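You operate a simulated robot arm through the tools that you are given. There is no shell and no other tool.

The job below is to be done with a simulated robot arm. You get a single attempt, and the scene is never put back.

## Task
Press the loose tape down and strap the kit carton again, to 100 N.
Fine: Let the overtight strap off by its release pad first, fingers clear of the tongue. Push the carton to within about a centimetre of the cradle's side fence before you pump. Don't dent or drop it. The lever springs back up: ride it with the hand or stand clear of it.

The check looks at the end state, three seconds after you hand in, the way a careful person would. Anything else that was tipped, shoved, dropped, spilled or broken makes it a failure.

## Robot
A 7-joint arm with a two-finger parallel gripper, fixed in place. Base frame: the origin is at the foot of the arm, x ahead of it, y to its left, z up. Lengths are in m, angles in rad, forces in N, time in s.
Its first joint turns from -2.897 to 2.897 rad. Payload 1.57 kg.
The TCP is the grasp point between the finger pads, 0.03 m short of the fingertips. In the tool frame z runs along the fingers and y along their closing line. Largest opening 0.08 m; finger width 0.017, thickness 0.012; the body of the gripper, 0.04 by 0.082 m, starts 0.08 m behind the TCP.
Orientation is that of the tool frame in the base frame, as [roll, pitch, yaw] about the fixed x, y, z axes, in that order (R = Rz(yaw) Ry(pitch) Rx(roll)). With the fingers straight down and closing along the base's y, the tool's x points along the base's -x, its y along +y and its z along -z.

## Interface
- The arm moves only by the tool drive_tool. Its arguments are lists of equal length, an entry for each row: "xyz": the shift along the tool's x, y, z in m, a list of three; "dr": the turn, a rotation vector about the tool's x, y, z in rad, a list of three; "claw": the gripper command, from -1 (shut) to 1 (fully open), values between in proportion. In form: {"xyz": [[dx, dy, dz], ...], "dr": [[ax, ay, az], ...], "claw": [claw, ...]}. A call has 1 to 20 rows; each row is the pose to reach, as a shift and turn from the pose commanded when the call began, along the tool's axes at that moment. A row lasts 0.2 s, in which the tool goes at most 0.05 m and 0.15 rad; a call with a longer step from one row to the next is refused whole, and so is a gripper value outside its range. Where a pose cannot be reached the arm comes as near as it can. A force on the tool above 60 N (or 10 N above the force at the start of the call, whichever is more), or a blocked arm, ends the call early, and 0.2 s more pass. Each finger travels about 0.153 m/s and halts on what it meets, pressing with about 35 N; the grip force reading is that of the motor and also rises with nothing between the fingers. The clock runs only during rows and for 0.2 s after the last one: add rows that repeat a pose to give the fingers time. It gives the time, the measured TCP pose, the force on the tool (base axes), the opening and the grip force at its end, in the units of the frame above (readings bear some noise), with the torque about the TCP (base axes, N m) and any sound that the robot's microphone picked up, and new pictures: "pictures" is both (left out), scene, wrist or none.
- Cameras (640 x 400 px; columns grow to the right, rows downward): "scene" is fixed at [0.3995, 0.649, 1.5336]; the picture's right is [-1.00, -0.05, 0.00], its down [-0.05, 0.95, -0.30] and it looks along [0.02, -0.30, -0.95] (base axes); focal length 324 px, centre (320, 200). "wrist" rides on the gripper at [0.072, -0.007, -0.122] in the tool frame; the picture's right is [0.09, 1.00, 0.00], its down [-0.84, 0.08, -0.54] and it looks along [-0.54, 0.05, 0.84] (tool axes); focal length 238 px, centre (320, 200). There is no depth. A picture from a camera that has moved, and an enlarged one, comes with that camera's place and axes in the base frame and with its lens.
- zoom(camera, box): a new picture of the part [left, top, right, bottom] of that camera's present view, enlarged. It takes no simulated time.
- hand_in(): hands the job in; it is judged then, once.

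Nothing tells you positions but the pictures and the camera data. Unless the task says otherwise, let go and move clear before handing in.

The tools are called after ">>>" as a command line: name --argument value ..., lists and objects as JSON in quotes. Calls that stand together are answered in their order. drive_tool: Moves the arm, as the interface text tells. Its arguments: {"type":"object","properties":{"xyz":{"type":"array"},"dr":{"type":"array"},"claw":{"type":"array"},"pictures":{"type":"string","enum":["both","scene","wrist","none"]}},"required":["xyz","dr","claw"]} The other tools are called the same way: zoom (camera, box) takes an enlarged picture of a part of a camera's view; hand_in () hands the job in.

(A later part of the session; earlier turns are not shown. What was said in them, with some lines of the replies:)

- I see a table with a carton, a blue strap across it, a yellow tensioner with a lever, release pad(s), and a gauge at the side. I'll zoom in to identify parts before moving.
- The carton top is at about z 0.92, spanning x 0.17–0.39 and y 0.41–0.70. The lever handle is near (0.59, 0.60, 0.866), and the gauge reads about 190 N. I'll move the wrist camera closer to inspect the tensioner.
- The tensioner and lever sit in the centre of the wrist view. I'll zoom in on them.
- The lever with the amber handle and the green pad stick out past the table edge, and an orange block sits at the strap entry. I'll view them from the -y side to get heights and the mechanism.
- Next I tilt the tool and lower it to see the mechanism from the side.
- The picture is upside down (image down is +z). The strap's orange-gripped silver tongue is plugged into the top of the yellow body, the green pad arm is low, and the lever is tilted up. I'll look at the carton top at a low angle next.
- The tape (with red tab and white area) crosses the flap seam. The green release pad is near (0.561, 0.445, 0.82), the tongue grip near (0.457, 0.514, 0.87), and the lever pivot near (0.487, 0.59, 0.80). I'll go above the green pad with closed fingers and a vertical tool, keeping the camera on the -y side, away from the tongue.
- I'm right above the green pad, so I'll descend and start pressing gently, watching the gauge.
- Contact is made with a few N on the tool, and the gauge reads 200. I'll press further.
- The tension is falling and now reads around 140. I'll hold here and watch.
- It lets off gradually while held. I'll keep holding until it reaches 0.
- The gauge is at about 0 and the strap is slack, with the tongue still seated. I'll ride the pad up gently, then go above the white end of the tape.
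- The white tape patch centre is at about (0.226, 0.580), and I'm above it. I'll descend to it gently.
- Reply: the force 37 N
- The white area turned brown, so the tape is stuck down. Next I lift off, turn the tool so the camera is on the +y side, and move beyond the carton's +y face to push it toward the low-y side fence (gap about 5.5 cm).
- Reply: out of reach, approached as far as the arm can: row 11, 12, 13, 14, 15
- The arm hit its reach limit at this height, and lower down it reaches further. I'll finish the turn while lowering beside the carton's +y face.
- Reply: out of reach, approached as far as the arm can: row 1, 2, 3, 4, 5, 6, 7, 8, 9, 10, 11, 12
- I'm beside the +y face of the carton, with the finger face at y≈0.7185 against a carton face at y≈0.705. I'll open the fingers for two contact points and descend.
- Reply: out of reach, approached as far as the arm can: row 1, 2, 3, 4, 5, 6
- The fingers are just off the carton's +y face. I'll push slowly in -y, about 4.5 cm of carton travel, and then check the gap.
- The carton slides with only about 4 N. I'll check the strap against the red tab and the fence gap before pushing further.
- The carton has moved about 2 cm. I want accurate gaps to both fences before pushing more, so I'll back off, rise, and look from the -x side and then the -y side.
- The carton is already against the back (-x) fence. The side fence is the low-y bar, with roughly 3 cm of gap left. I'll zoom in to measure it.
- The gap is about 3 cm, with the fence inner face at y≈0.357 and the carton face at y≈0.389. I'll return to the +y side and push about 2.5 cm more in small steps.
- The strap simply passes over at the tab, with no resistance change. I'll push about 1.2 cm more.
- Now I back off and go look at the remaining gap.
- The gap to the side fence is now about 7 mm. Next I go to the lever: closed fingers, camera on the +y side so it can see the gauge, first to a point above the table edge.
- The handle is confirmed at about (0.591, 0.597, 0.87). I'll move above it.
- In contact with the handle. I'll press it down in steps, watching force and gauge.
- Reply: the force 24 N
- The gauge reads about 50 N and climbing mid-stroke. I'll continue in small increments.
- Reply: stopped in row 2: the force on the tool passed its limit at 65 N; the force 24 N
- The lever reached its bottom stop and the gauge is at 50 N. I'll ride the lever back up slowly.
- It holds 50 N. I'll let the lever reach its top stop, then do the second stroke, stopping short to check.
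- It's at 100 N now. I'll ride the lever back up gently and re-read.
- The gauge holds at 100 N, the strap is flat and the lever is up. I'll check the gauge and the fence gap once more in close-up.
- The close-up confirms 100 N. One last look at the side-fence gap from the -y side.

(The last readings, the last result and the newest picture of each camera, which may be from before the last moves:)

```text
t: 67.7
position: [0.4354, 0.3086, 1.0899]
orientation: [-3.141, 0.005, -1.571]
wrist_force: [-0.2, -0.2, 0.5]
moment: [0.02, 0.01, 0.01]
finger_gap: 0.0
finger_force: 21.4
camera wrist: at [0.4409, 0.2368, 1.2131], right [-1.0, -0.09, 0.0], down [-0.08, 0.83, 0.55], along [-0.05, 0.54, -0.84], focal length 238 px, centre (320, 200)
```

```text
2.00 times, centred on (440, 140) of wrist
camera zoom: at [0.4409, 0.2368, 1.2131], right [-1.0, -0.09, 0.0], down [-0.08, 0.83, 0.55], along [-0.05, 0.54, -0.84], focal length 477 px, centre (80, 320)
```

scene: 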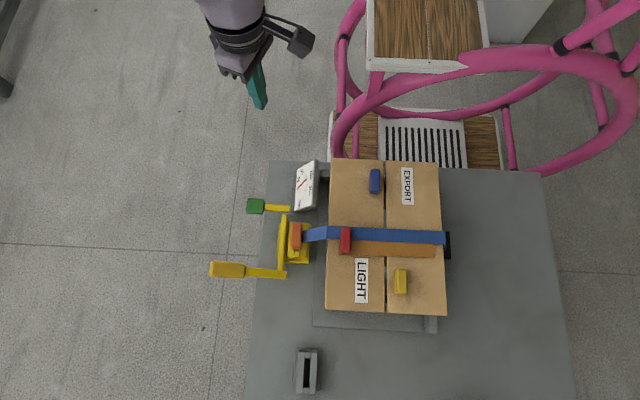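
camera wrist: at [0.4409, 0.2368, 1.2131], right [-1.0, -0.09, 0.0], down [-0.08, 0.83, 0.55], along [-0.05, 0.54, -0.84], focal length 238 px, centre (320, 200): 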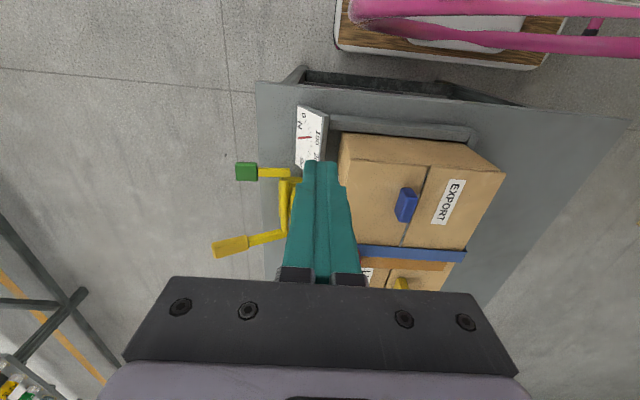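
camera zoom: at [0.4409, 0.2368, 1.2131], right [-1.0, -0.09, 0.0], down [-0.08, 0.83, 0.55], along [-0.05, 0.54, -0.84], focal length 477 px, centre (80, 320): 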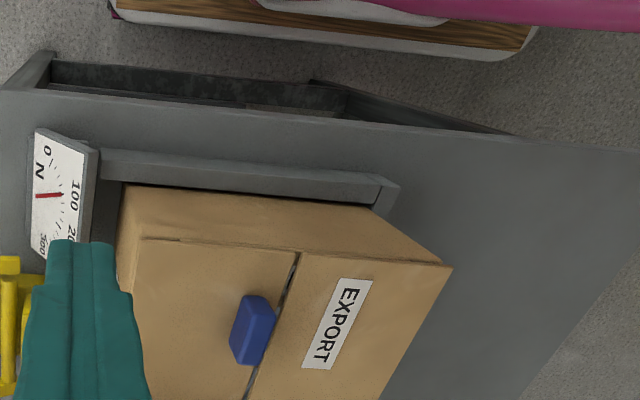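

>>> zoom --camera "wrist" --box '[320, 105, 380, 165]'

>>> zoom --camera "wrist" --box '[420, 110, 500, 170]'

```text
6.67 times, centred on (350, 135) of wrist
camera zoom: at [0.4409, 0.2368, 1.2131], right [-1.0, -0.09, 0.0], down [-0.08, 0.83, 0.55], along [-0.05, 0.54, -0.84], focal length 1589 px, centre (120, 633)
```

zoom: 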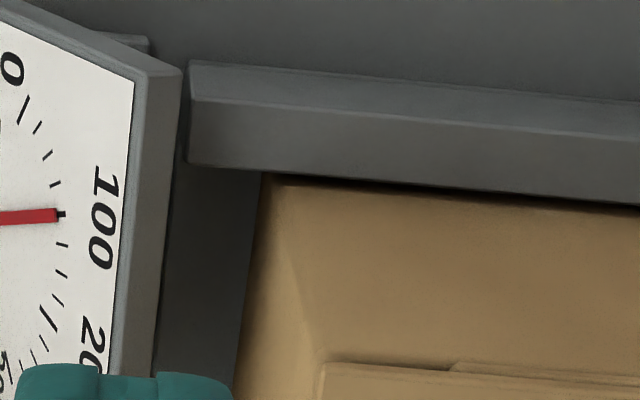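

```text
6.67 times, centred on (460, 140) of wrist
camera zoom: at [0.4409, 0.2368, 1.2131], right [-1.0, -0.09, 0.0], down [-0.08, 0.83, 0.55], along [-0.05, 0.54, -0.84], focal length 1589 px, centre (-613, 600)
```

zoom: 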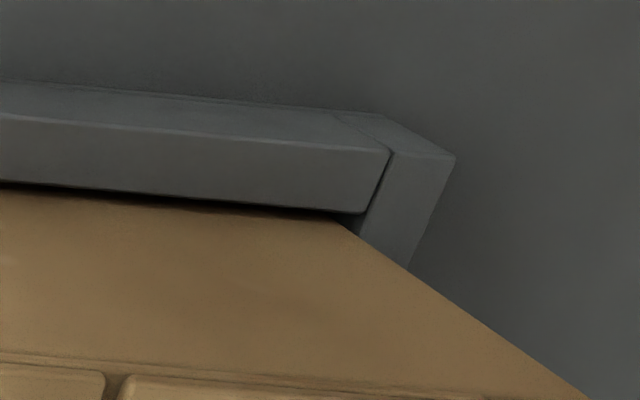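

The gap is about 6 mm, the gauge reads 100 N, the tape is stuck, the lever is up and the arm is clear, so I'm handing in.

>>> hand_in

```text
The job is handed in.
```

The carton is strapped again at 100 N, and I've handed the job in. I haven't been shown the check's result.

- **Strap release:** I held the green release pad down until the gauge fell from 200 N to about 0. The fingers stayed clear of the tongue, which stayed seated.
- **Tape:** I pressed the loose white end with up to about 37 N. It turned brown like the rest of the tape, and I saw no dent.
- **Carton:** I pushed it to about 6 mm from the side fence, measured from the camera views. Pushing took only about 4 N, and it stayed upright.
- **Pumping:** It took two strokes. The first ran into the lever's bottom stop, where the force briefly reached 65 N and that move stopped early. I rode the lever back up both times, and the gauge held at 100 N.

With the carton in its new place, the strap lies across the red tab on the tape. I felt no resistance from it.
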